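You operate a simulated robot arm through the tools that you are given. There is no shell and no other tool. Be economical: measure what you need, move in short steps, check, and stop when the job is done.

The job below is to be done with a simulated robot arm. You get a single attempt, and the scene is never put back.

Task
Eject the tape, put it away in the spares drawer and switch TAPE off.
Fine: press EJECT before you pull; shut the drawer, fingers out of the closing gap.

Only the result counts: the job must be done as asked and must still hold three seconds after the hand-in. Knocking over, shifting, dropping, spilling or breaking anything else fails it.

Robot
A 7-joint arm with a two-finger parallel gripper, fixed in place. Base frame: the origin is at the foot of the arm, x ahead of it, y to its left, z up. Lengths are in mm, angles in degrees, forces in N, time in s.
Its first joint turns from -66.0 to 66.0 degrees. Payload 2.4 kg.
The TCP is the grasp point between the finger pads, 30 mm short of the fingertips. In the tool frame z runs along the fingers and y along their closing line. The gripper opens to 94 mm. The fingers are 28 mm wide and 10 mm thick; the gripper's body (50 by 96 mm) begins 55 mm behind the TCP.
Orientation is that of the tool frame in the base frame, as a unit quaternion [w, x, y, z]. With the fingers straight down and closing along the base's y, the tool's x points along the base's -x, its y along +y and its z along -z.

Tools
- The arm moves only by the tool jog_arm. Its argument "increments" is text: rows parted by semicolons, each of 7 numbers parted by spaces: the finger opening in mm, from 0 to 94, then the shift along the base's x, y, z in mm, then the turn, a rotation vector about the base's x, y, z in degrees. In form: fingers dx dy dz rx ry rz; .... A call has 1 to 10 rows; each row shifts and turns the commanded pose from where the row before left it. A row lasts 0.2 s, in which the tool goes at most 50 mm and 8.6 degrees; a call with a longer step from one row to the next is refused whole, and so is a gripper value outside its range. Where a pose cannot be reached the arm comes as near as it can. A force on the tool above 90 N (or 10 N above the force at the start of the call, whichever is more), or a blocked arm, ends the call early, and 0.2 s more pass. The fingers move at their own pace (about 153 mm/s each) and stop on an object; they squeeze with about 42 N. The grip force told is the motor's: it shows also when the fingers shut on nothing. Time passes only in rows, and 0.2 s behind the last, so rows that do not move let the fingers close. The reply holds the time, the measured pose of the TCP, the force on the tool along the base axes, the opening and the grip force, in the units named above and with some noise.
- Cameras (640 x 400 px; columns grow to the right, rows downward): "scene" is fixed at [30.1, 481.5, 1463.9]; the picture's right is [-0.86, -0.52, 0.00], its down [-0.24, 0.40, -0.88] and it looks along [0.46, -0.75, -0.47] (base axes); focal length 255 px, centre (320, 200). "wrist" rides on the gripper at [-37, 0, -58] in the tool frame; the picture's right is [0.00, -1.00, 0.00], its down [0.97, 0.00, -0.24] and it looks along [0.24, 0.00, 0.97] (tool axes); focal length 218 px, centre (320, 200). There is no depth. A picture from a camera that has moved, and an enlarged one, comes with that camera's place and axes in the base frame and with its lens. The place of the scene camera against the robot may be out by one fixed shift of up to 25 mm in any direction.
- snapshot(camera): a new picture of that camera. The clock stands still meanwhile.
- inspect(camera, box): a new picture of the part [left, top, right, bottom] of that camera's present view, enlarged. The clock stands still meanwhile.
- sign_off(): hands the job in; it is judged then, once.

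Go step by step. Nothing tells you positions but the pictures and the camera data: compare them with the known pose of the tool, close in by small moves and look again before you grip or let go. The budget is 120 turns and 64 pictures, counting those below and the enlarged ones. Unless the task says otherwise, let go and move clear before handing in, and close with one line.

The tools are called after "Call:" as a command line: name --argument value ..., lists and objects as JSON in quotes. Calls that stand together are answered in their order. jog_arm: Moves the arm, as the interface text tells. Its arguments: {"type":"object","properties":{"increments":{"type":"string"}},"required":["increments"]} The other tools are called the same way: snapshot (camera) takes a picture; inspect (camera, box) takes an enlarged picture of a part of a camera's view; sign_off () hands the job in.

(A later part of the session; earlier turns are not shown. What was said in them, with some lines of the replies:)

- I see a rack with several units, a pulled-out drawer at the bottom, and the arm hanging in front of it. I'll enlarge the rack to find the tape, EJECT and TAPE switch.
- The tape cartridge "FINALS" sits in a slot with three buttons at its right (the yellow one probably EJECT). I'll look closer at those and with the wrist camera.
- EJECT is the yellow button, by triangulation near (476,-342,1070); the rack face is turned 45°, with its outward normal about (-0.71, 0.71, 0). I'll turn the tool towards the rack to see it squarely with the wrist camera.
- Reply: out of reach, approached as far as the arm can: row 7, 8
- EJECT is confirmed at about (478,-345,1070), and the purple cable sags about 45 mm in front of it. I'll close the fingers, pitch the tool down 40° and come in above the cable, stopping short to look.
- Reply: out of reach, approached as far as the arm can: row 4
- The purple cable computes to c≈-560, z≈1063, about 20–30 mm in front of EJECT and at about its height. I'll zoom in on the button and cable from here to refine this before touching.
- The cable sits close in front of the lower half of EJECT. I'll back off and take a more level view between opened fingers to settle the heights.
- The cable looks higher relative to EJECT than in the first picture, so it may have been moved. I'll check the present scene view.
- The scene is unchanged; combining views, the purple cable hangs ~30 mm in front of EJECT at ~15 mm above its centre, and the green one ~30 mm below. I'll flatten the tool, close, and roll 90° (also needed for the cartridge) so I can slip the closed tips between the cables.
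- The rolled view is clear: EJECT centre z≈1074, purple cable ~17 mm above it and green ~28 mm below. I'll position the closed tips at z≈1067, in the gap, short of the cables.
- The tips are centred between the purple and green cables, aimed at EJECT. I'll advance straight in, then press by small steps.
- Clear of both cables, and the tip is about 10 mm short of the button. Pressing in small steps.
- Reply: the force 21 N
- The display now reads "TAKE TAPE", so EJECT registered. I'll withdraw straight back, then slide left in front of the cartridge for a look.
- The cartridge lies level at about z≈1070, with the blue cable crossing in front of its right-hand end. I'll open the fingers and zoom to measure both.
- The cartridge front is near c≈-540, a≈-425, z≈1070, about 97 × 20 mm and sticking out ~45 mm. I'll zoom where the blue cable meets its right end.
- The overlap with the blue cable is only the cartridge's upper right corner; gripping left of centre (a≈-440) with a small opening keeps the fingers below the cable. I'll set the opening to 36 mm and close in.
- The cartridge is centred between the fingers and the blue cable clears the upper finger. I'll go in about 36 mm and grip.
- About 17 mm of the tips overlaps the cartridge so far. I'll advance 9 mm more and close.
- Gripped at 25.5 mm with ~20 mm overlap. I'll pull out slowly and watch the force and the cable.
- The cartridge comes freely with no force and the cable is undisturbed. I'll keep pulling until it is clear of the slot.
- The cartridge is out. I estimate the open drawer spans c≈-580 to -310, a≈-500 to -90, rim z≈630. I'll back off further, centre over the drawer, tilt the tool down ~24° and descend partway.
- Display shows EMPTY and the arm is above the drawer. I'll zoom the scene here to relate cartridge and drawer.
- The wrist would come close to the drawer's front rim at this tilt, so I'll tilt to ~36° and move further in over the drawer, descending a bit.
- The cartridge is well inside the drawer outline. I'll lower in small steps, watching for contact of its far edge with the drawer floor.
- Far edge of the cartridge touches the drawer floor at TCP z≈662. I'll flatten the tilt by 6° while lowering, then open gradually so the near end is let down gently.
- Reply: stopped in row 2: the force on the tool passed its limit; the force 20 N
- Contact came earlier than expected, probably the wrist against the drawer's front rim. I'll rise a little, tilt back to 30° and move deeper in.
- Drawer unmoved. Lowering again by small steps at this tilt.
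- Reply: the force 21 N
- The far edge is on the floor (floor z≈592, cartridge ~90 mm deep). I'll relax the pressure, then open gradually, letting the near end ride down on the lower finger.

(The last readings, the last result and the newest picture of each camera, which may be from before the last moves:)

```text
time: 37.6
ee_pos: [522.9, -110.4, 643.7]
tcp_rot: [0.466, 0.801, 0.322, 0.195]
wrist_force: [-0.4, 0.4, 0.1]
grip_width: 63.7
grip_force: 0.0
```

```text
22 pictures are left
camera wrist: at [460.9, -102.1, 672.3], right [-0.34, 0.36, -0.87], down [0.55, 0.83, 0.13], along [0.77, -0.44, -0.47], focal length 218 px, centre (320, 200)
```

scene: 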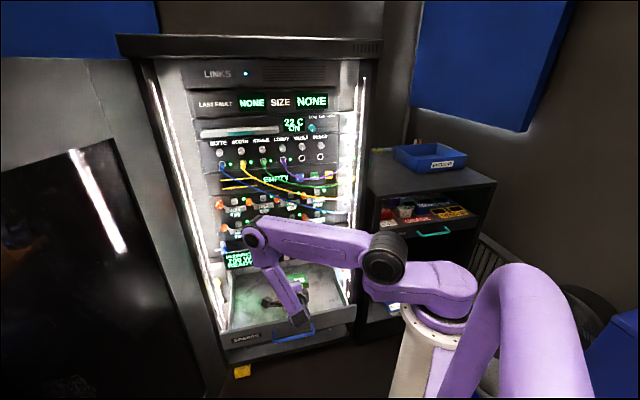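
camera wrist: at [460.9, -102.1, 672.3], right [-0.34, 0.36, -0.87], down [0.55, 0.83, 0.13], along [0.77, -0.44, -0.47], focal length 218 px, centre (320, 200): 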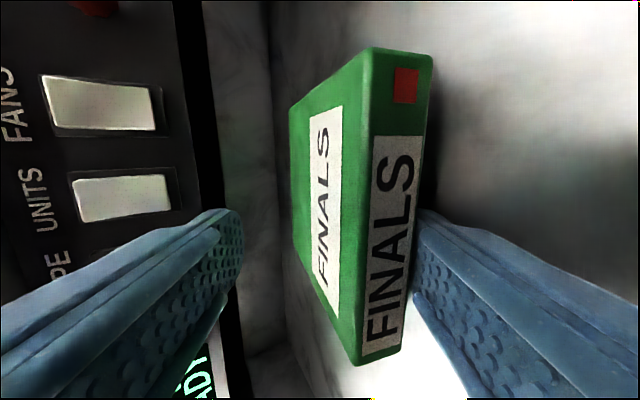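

The cartridge now lies almost flat, its near end on the lower finger just off the floor. I'll withdraw along the finger axis.

Call:
jog_arm --increments "64 -4 4 3 0 0 0;64 -6 6 5 0 0 0;64 -6 6 5 0 0 0;64 -6 6 5 0 0 0;64 -8 8 8 0 0 0;64 0 0 30 0 0 0;64 0 0 40 0 0 0;64 0 0 30 0 0 0"

Call:
snapshot --camera "wrist"

Call:
inspect --camera "scene" --box '[210, 230, 370, 350]'

```text
time: 39.4
ee_pos: [492.2, -82.3, 769.3]
tcp_rot: [0.467, 0.8, 0.323, 0.194]
wrist_force: [0.9, -0.4, -0.6]
grip_width: 64.0
grip_force: 0.1
```

```text
21 pictures are left
camera wrist: at [431.2, -72.2, 797.5], right [-0.33, 0.36, -0.87], down [0.55, 0.83, 0.13], along [0.77, -0.44, -0.47], focal length 218 px, centre (320, 200)
```

wrist: 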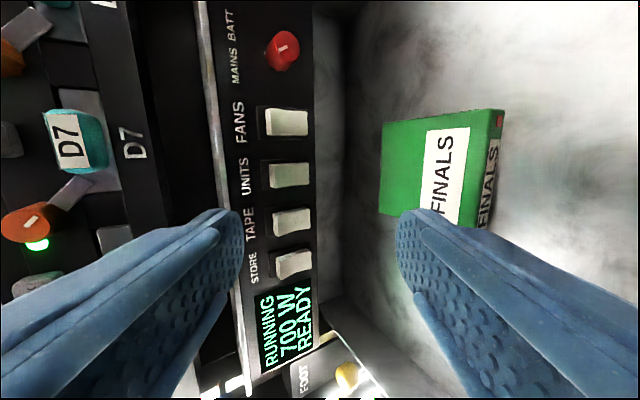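

```text
3.33 times, centred on (290, 290) of scene
camera zoom: at [30.1, 481.5, 1463.9], right [-0.86, -0.52, 0.0], down [-0.24, 0.4, -0.88], along [0.46, -0.75, -0.47], focal length 849 px, centre (420, -100)
```

zoom: 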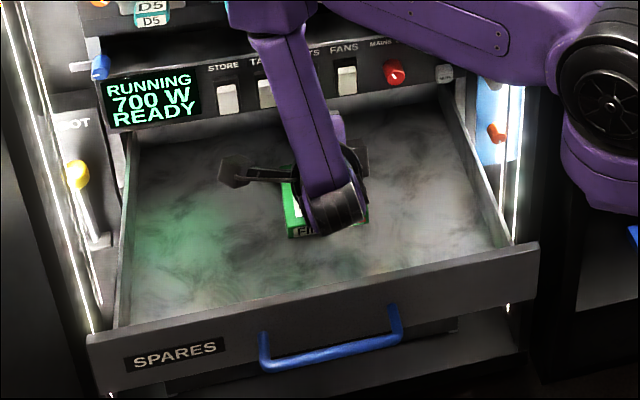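

The cartridge lies flat in the drawer. Now I'll zoom on the rocker switches to see their tilt.

Call:
inspect --camera "wrist" --box '[220, 90, 340, 290]'

Call:
inspect --camera "scene" --box '[255, 235, 315, 272]'

```text
2.00 times, centred on (280, 190) of wrist
camera zoom: at [431.2, -72.2, 797.5], right [-0.33, 0.36, -0.87], down [0.55, 0.83, 0.13], along [0.77, -0.44, -0.47], focal length 436 px, centre (400, 220)
```

zoom: 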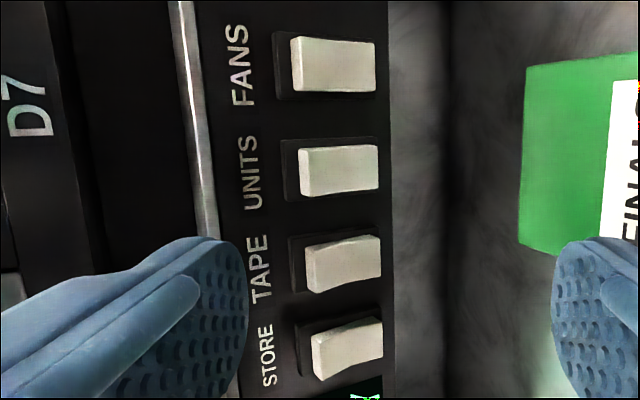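

```text
10.67 times, centred on (285, 254) of scene
camera zoom: at [30.1, 481.5, 1463.9], right [-0.86, -0.52, 0.0], down [-0.24, 0.4, -0.88], along [0.46, -0.75, -0.47], focal length 2716 px, centre (693, -371)
```

zoom: 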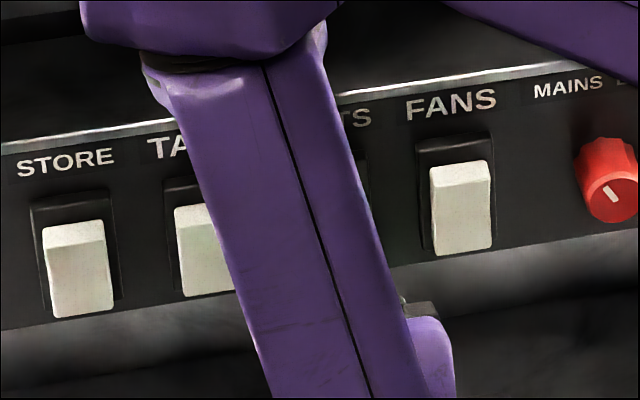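

I need a level view of the rockers. I'll close the fingers, level the tool, and come in front of TAPE at its height, above the drawer.

Call:
jog_arm --increments "0 13 1 0 -5.1 -5.1 0;0 13 1 -10 -5.1 -5.1 0;0 13 1 -14 -5.1 -5.1 0;0 13 0 -15 -5.1 -5.1 0;0 0 0 -15 0 0 0;0 0 0 0 0 0 0"

Call:
inspect --camera "wrist" --box '[160, 0, 480, 240]'

```text
time: 40.8
ee_pos: [545.3, -78.4, 715.6]
tcp_rot: [0.649, 0.659, 0.264, 0.273]
wrist_force: [0.3, 1.1, 0.5]
grip_width: 0.0
grip_force: 33.0
```

```text
1.67 times, centred on (320, 120) of wrist
camera zoom: at [478.8, -63.6, 716.2], right [0.01, 0.02, -1.0], down [0.52, 0.85, 0.02], along [0.85, -0.52, 0.0], focal length 364 px, centre (320, 333)
```

zoom: 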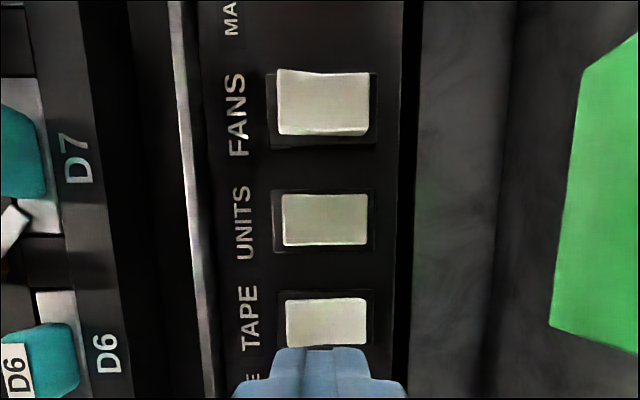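

The rockers stand with the top end out (bottom pressed in); TAPE spans z≈691–735 at a≈-333. I'll raise to the upper half and advance straight in.

Call:
jog_arm --increments "0 2 2 14 0 0 0;0 14 -14 0 0 0 0;0 14 -14 0 0 0 0;0 14 -14 0 0 0 0;0 7 -7 0 0 0 0;0 0 0 0 0 0 0"

Call:
inspect --camera "wrist" --box '[160, 0, 480, 240]'

```text
time: 42.2
ee_pos: [594.9, -126.5, 730.0]
tcp_rot: [0.649, 0.659, 0.265, 0.272]
wrist_force: [-0.4, -0.5, -1.0]
grip_width: 0.2
grip_force: 32.8
```

```text
1.67 times, centred on (320, 120) of wrist
camera zoom: at [528.5, -111.9, 730.1], right [0.0, 0.02, -1.0], down [0.52, 0.85, 0.02], along [0.85, -0.52, -0.01], focal length 364 px, centre (320, 333)
```

zoom: 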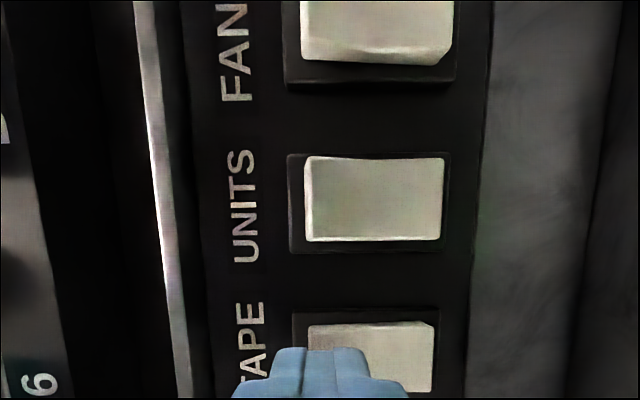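

Aligned with the top half of TAPE. Advancing in small steps until it yields.

Call:
jog_arm --increments "0 4 -4 0 0 0 0;0 4 -4 0 0 0 0;0 3 -3 0 0 0 0;0 3 -3 0 0 0 0;0 0 0 0 0 0 0"

```text
time: 43.4
ee_pos: [608.4, -140.5, 729.9]
tcp_rot: [0.649, 0.659, 0.263, 0.273]
wrist_force: [0.9, 0.4, 0.2]
grip_width: 0.2
grip_force: 33.2
```

Call:
jog_arm --increments "0 2 -2 0 0 0 0;0 2 -2 0 0 0 0;0 2 -2 0 0 0 0;0 2 -2 0 0 0 0;0 0 0 0 0 0 0"

Call:
inspect --camera "wrist" --box '[160, 0, 480, 240]'

```text
time: 44.6
ee_pos: [614.1, -147.4, 730.5]
tcp_rot: [0.65, 0.658, 0.265, 0.272]
wrist_force: [-34.6, 20.3, 17.6]
grip_width: 0.0
grip_force: 32.5
```

```text
1.67 times, centred on (320, 120) of wrist
camera zoom: at [548.4, -131.6, 730.4], right [0.01, 0.01, -1.0], down [0.52, 0.85, 0.01], along [0.85, -0.52, 0.0], focal length 364 px, centre (320, 333)
```

zoom: 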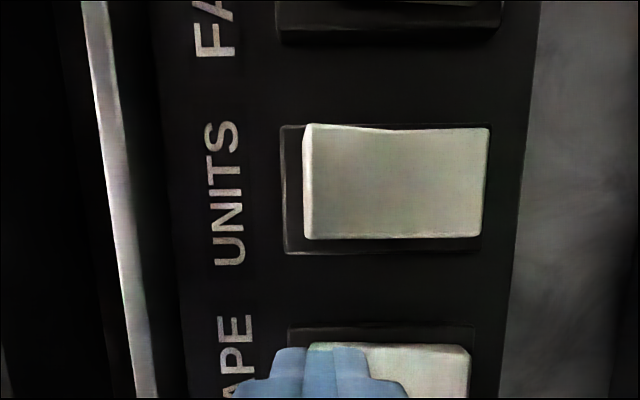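

There's firm contact (~44 N). I'll back off and check whether TAPE has flipped.

Call:
jog_arm --increments "0 -6 6 0 0 0 0;0 -14 14 0 0 0 0;0 -20 20 0 0 0 0;0 -20 20 0 0 0 0;0 -20 20 0 0 0 0;0 0 0 0 0 0 0"

Call:
inspect --camera "wrist" --box '[160, 0, 480, 240]'

Call:
inspect --camera "scene" --box '[215, 160, 345, 270]'

```text
time: 46.0
ee_pos: [535.3, -69.7, 730.9]
tcp_rot: [0.649, 0.659, 0.265, 0.272]
wrist_force: [-0.7, -0.2, -0.4]
grip_width: 0.1
grip_force: 33.0
```

```text
1.67 times, centred on (320, 120) of wrist
camera zoom: at [469.3, -54.4, 730.9], right [0.01, 0.02, -1.0], down [0.52, 0.85, 0.02], along [0.85, -0.52, 0.0], focal length 364 px, centre (320, 333)
```

zoom: 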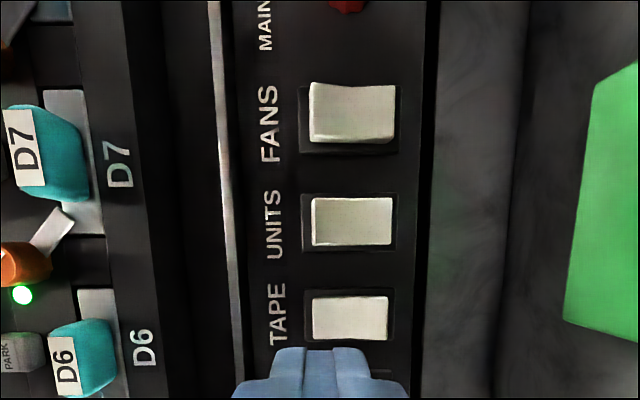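

```text
3.64 times, centred on (280, 215) of scene
camera zoom: at [30.1, 481.5, 1463.9], right [-0.86, -0.52, 0.0], down [-0.24, 0.4, -0.88], along [0.46, -0.75, -0.47], focal length 926 px, centre (466, 146)
```

zoom: 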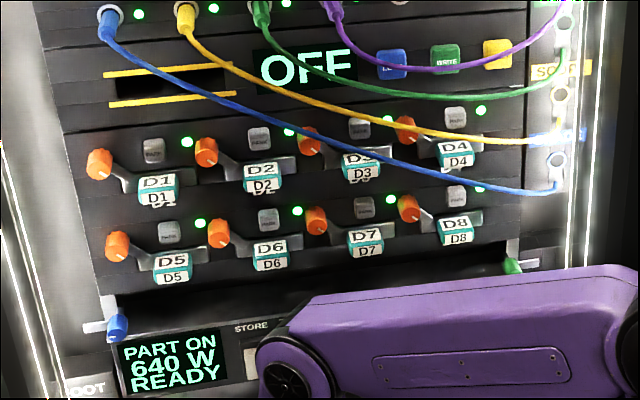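

TAPE is off: the unit shows "OFF" and the panel "PART ON". Now I'll back out past the drawer front, staying high, and tilt slightly to prepare to push it shut.

Call:
jog_arm --increments "0 -21 21 0 0 0 0;0 -21 21 0 0 0 0;0 -21 21 0 0 0 0;0 -21 21 0 0 0 0;0 -21 21 0 0 0 0;0 -21 21 0 4.24 4.24 0;0 -21 21 0 4.24 4.24 0;0 -10 10 0 4.24 4.24 0;0 0 0 0 0 0 0"

Call:
snapshot --camera "wrist"

Call:
inspect --camera "scene" --box '[200, 230, 380, 365]'

```text
time: 48.0
ee_pos: [380.6, 90.5, 729.5]
tcp_rot: [0.538, 0.754, 0.303, 0.227]
wrist_force: [0.3, -0.8, 0.6]
grip_width: 0.0
grip_force: 32.1
```

```text
12 pictures are left
camera wrist: at [315.5, 102.6, 748.2], right [-0.21, 0.24, -0.95], down [0.53, 0.84, 0.09], along [0.82, -0.49, -0.31], focal length 218 px, centre (320, 200)
```

wrist: 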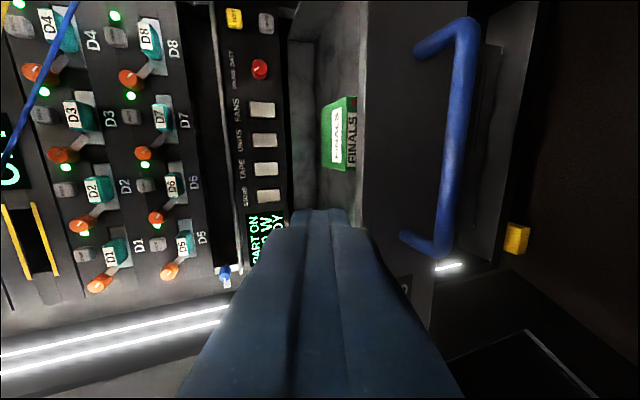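

```text
2.96 times, centred on (290, 298) of scene
camera zoom: at [30.1, 481.5, 1463.9], right [-0.86, -0.52, 0.0], down [-0.24, 0.4, -0.88], along [0.46, -0.75, -0.47], focal length 755 px, centre (409, -89)
```

zoom: 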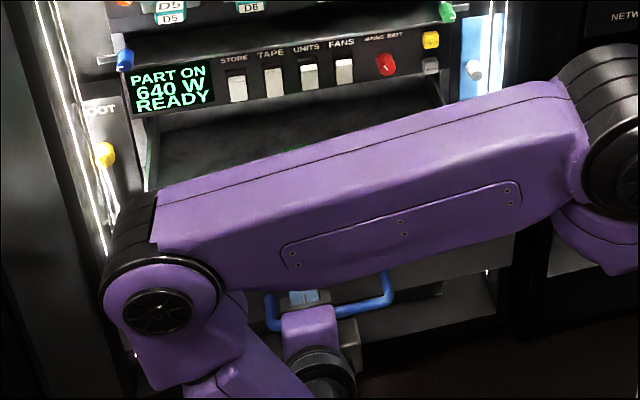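

The drawer rim is at about c≈-313, z≈659, with handle posts near z≈615, centred at a≈-302. I'll lower the closed tips outside the drawer to z≈637, just above the handle, and check.

Call:
jog_arm --increments "0 -11 -11 -20 0 0 0;0 -11 -11 -30 0 0 0;0 0 0 -34 0 0 0;0 0 0 0 0 0 0"

Call:
snapshot --camera "wrist"

```text
time: 49.0
ee_pos: [358.6, 66.9, 646.1]
tcp_rot: [0.539, 0.753, 0.302, 0.224]
wrist_force: [-1.4, 0.8, 0.3]
grip_width: 0.0
grip_force: 33.0
```

```text
10 pictures are left
camera wrist: at [294.2, 79.7, 663.9], right [-0.21, 0.24, -0.95], down [0.53, 0.84, 0.09], along [0.82, -0.49, -0.3], focal length 218 px, centre (320, 200)
```

wrist: 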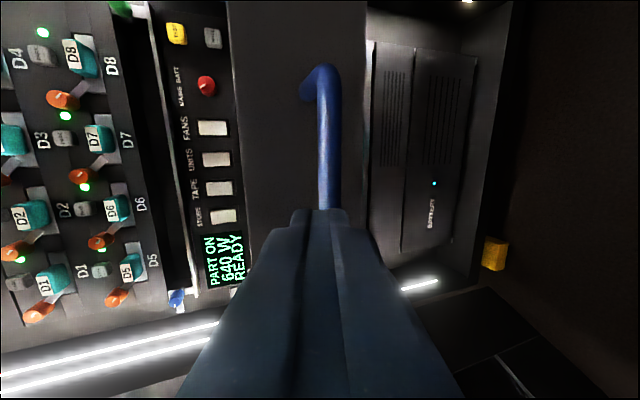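

The handle bar's top is at about z≈625, so I'll raise 7 mm and then advance over the bar to touch the panel.

Call:
jog_arm --increments "0 0 0 7 0 0 0;0 14 -14 0 0 0 0;0 14 -14 0 0 0 0;0 10 -10 0 0 0 0;0 0 0 0 0 0 0"

Call:
inspect --camera "wrist" --box '[160, 0, 480, 240]'

```text
time: 50.2
ee_pos: [396.7, 27.0, 654.2]
tcp_rot: [0.54, 0.752, 0.303, 0.225]
wrist_force: [-0.4, -0.3, 0.8]
grip_width: 0.0
grip_force: 33.0
```

```text
1.67 times, centred on (320, 120) of wrist
camera zoom: at [332.3, 41.2, 672.0], right [-0.21, 0.24, -0.95], down [0.53, 0.84, 0.09], along [0.82, -0.49, -0.3], focal length 364 px, centre (320, 333)
```

zoom: 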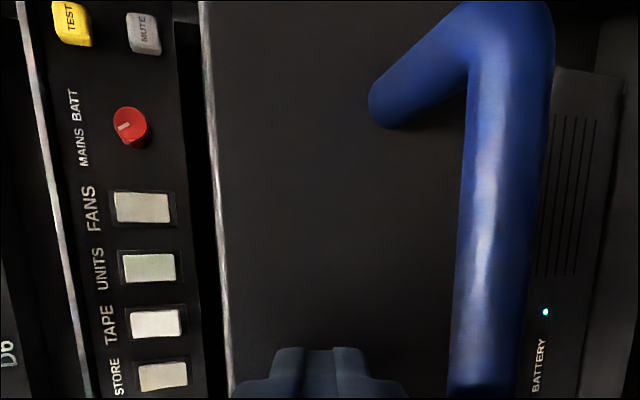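

The tips will land on the panel between rim and handle. I'll make contact gently, then push.

Call:
jog_arm --increments "0 7 -7 0 0 0 0;0 7 -7 0 0 0 0;0 5 -5 0 0 0 0;0 5 -5 0 0 0 0;0 5 -5 0 0 0 0"

Call:
jog_arm --increments "0 6 -6 0 0 0 0;0 6 -6 0 0 0 0;0 6 -6 0 0 0 0;0 6 -6 0 0 0 0;0 6 -6 0 0 0 0;0 6 -6 0 0 0 0"

Call:
inspect --camera "wrist" --box '[160, 0, 480, 240]'

```text
time: 51.4
ee_pos: [423.9, -2.7, 651.5]
tcp_rot: [0.539, 0.753, 0.302, 0.225]
wrist_force: [0.7, 1.0, -0.1]
grip_width: 0.2
grip_force: 32.7
```

```text
time: 52.8
ee_pos: [460.4, -36.0, 652.8]
tcp_rot: [0.54, 0.753, 0.302, 0.226]
wrist_force: [0.1, 0.0, -0.8]
grip_width: 0.0
grip_force: 32.6
```

```text
1.67 times, centred on (320, 120) of wrist
camera zoom: at [396.3, -23.5, 671.1], right [-0.21, 0.24, -0.95], down [0.53, 0.84, 0.09], along [0.82, -0.49, -0.3], focal length 364 px, centre (320, 333)
```

zoom: 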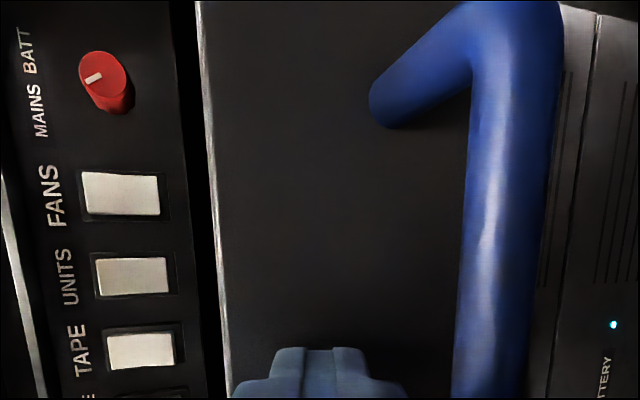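

The drawer is sliding in smoothly. Continuing the push.

Call:
jog_arm --increments "0 7 -7 0 0 0 0;0 7 -7 0 0 0 0;0 7 -7 0 0 0 0;0 7 -7 0 0 0 0;0 7 -7 0 0 0 0;0 7 -7 0 0 0 0;0 7 -7 0 0 0 0;0 7 -7 0 0 0 0;0 7 -7 0 0 0 0;0 7 -7 0 0 0 0"

Call:
inspect --camera "wrist" --box '[160, 0, 480, 240]'

```text
time: 55.0
ee_pos: [529.0, -105.8, 653.0]
tcp_rot: [0.539, 0.753, 0.302, 0.226]
wrist_force: [0.0, -0.7, 1.3]
grip_width: 0.0
grip_force: 33.0
```

```text
1.67 times, centred on (320, 120) of wrist
camera zoom: at [466.2, -93.1, 671.3], right [-0.21, 0.24, -0.95], down [0.53, 0.84, 0.09], along [0.82, -0.49, -0.3], focal length 364 px, centre (320, 333)
```

zoom: 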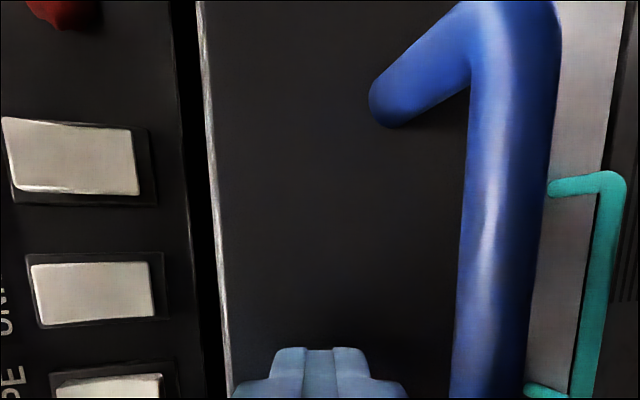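

Call:
jog_arm --increments "0 7 -7 0 0 0 0;0 7 -7 0 0 0 0;0 7 -7 0 0 0 0;0 7 -7 0 0 0 0;0 7 -7 0 0 0 0;0 6 -6 0 0 0 0;0 5 -5 0 0 0 0;0 4 -4 0 0 0 0"

Call:
jog_arm --increments "0 4 -4 0 0 0 0;0 4 -4 0 0 0 0;0 4 -4 0 0 0 0;0 0 0 0 0 0 0"

Call:
snapshot --camera "wrist"

```text
time: 56.8
ee_pos: [581.5, -157.0, 652.4]
tcp_rot: [0.539, 0.753, 0.302, 0.226]
wrist_force: [-1.2, 1.4, 1.0]
grip_width: 0.0
grip_force: 33.2
```

```text
time: 57.8
ee_pos: [593.5, -169.1, 653.0]
tcp_rot: [0.539, 0.753, 0.303, 0.226]
wrist_force: [-0.4, -0.3, 0.6]
grip_width: 0.1
grip_force: 32.5
```

```text
6 pictures are left
camera wrist: at [529.2, -155.0, 670.8], right [-0.21, 0.24, -0.95], down [0.53, 0.84, 0.09], along [0.82, -0.49, -0.3], focal length 218 px, centre (320, 200)
```

wrist: 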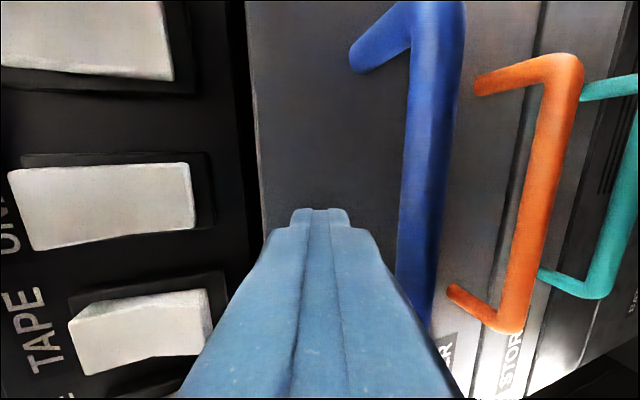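

Nearly shut. I'll keep pushing gently until it meets the stop.

Call:
jog_arm --increments "0 3 -3 0 0 0 0;0 3 -3 0 0 0 0;0 3 -3 0 0 0 0;0 3 -3 0 0 0 0;0 0 0 0 0 0 0"

Call:
jog_arm --increments "0 3 -3 0 0 0 0;0 3 -3 0 0 0 0;0 2 -2 0 0 0 0;0 0 0 0 0 0 0"

```text
time: 59.0
ee_pos: [605.1, -179.4, 653.0]
tcp_rot: [0.539, 0.753, 0.303, 0.225]
wrist_force: [-0.6, -0.1, 0.4]
grip_width: 0.2
grip_force: 33.3
```

```text
time: 59.6
ee_pos: [607.9, -180.6, 652.2]
tcp_rot: [0.543, 0.75, 0.303, 0.225]
wrist_force: [-31.3, 14.7, 26.7]
grip_width: 0.0
grip_force: 33.1
stopped in row 3: the force on the tool passed its limit (the readings are from after the stop); the commanded pose is now the measured one
```

It met a firm stop. I'll back off and check that it is flush.

Call:
jog_arm --increments "0 -5 5 0 0 0 0;0 -14 14 3 0 0 0;0 -20 20 5 0 0 0;0 -25 25 5 0 0 0;0 -30 30 10 0 0 0;0 -30 30 20 0 0 0;0 -30 30 20 0 0 0;0 0 0 0 0 0 0"

Call:
snapshot --camera "wrist"

Call:
inspect --camera "scene" --box '[200, 160, 380, 340]'

```text
time: 61.4
ee_pos: [451.2, -26.8, 715.0]
tcp_rot: [0.541, 0.752, 0.303, 0.225]
wrist_force: [0.1, -0.5, -1.1]
grip_width: 0.2
grip_force: 33.1
```

```text
5 pictures are left
camera wrist: at [386.9, -13.9, 731.9], right [-0.21, 0.23, -0.95], down [0.53, 0.84, 0.08], along [0.82, -0.49, -0.3], focal length 218 px, centre (320, 200)
```

wrist: 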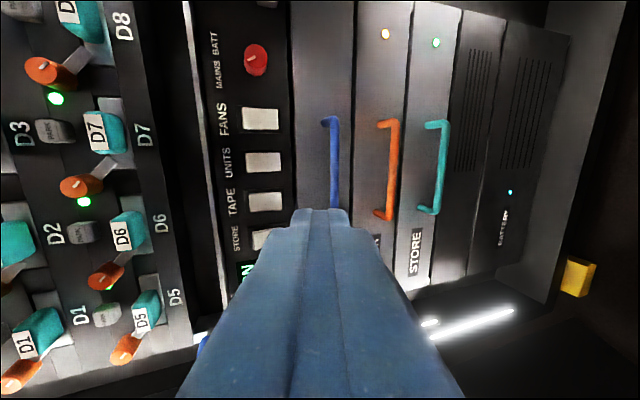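

```text
2.22 times, centred on (290, 250) of scene
camera zoom: at [30.1, 481.5, 1463.9], right [-0.86, -0.52, 0.0], down [-0.24, 0.4, -0.88], along [0.46, -0.75, -0.47], focal length 566 px, centre (387, 89)
```

zoom: 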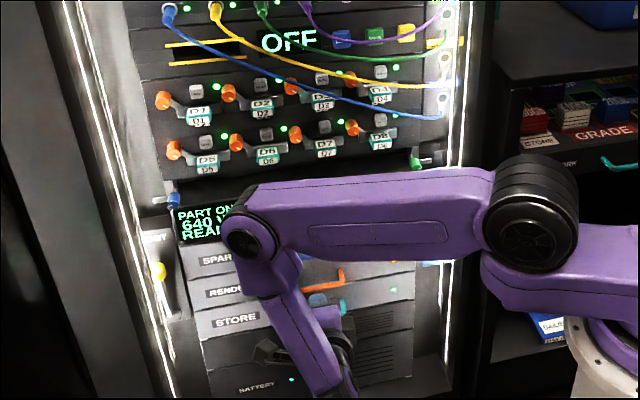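

The SPARES front looks flush with its neighbours. One close check of the edges.

Call:
inspect --camera "wrist" --box '[230, 0, 470, 220]'

```text
1.82 times, centred on (350, 110) of wrist
camera zoom: at [386.9, -13.9, 731.9], right [-0.21, 0.23, -0.95], down [0.53, 0.84, 0.08], along [0.82, -0.49, -0.3], focal length 397 px, centre (266, 364)
```

zoom: 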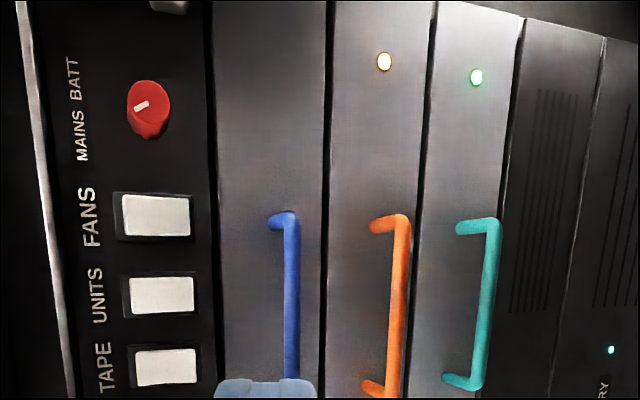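

The drawer is flush and shut, TAPE is off and the tape slot is empty, with the arm clear, so I'm handing in.

Call:
sign_off

```text
The job is handed in.
```

I pressed EJECT and pulled the tape, laid it flat in the spares drawer, switched TAPE off, and pushed the drawer shut from outside with the fingers clear of the gap.
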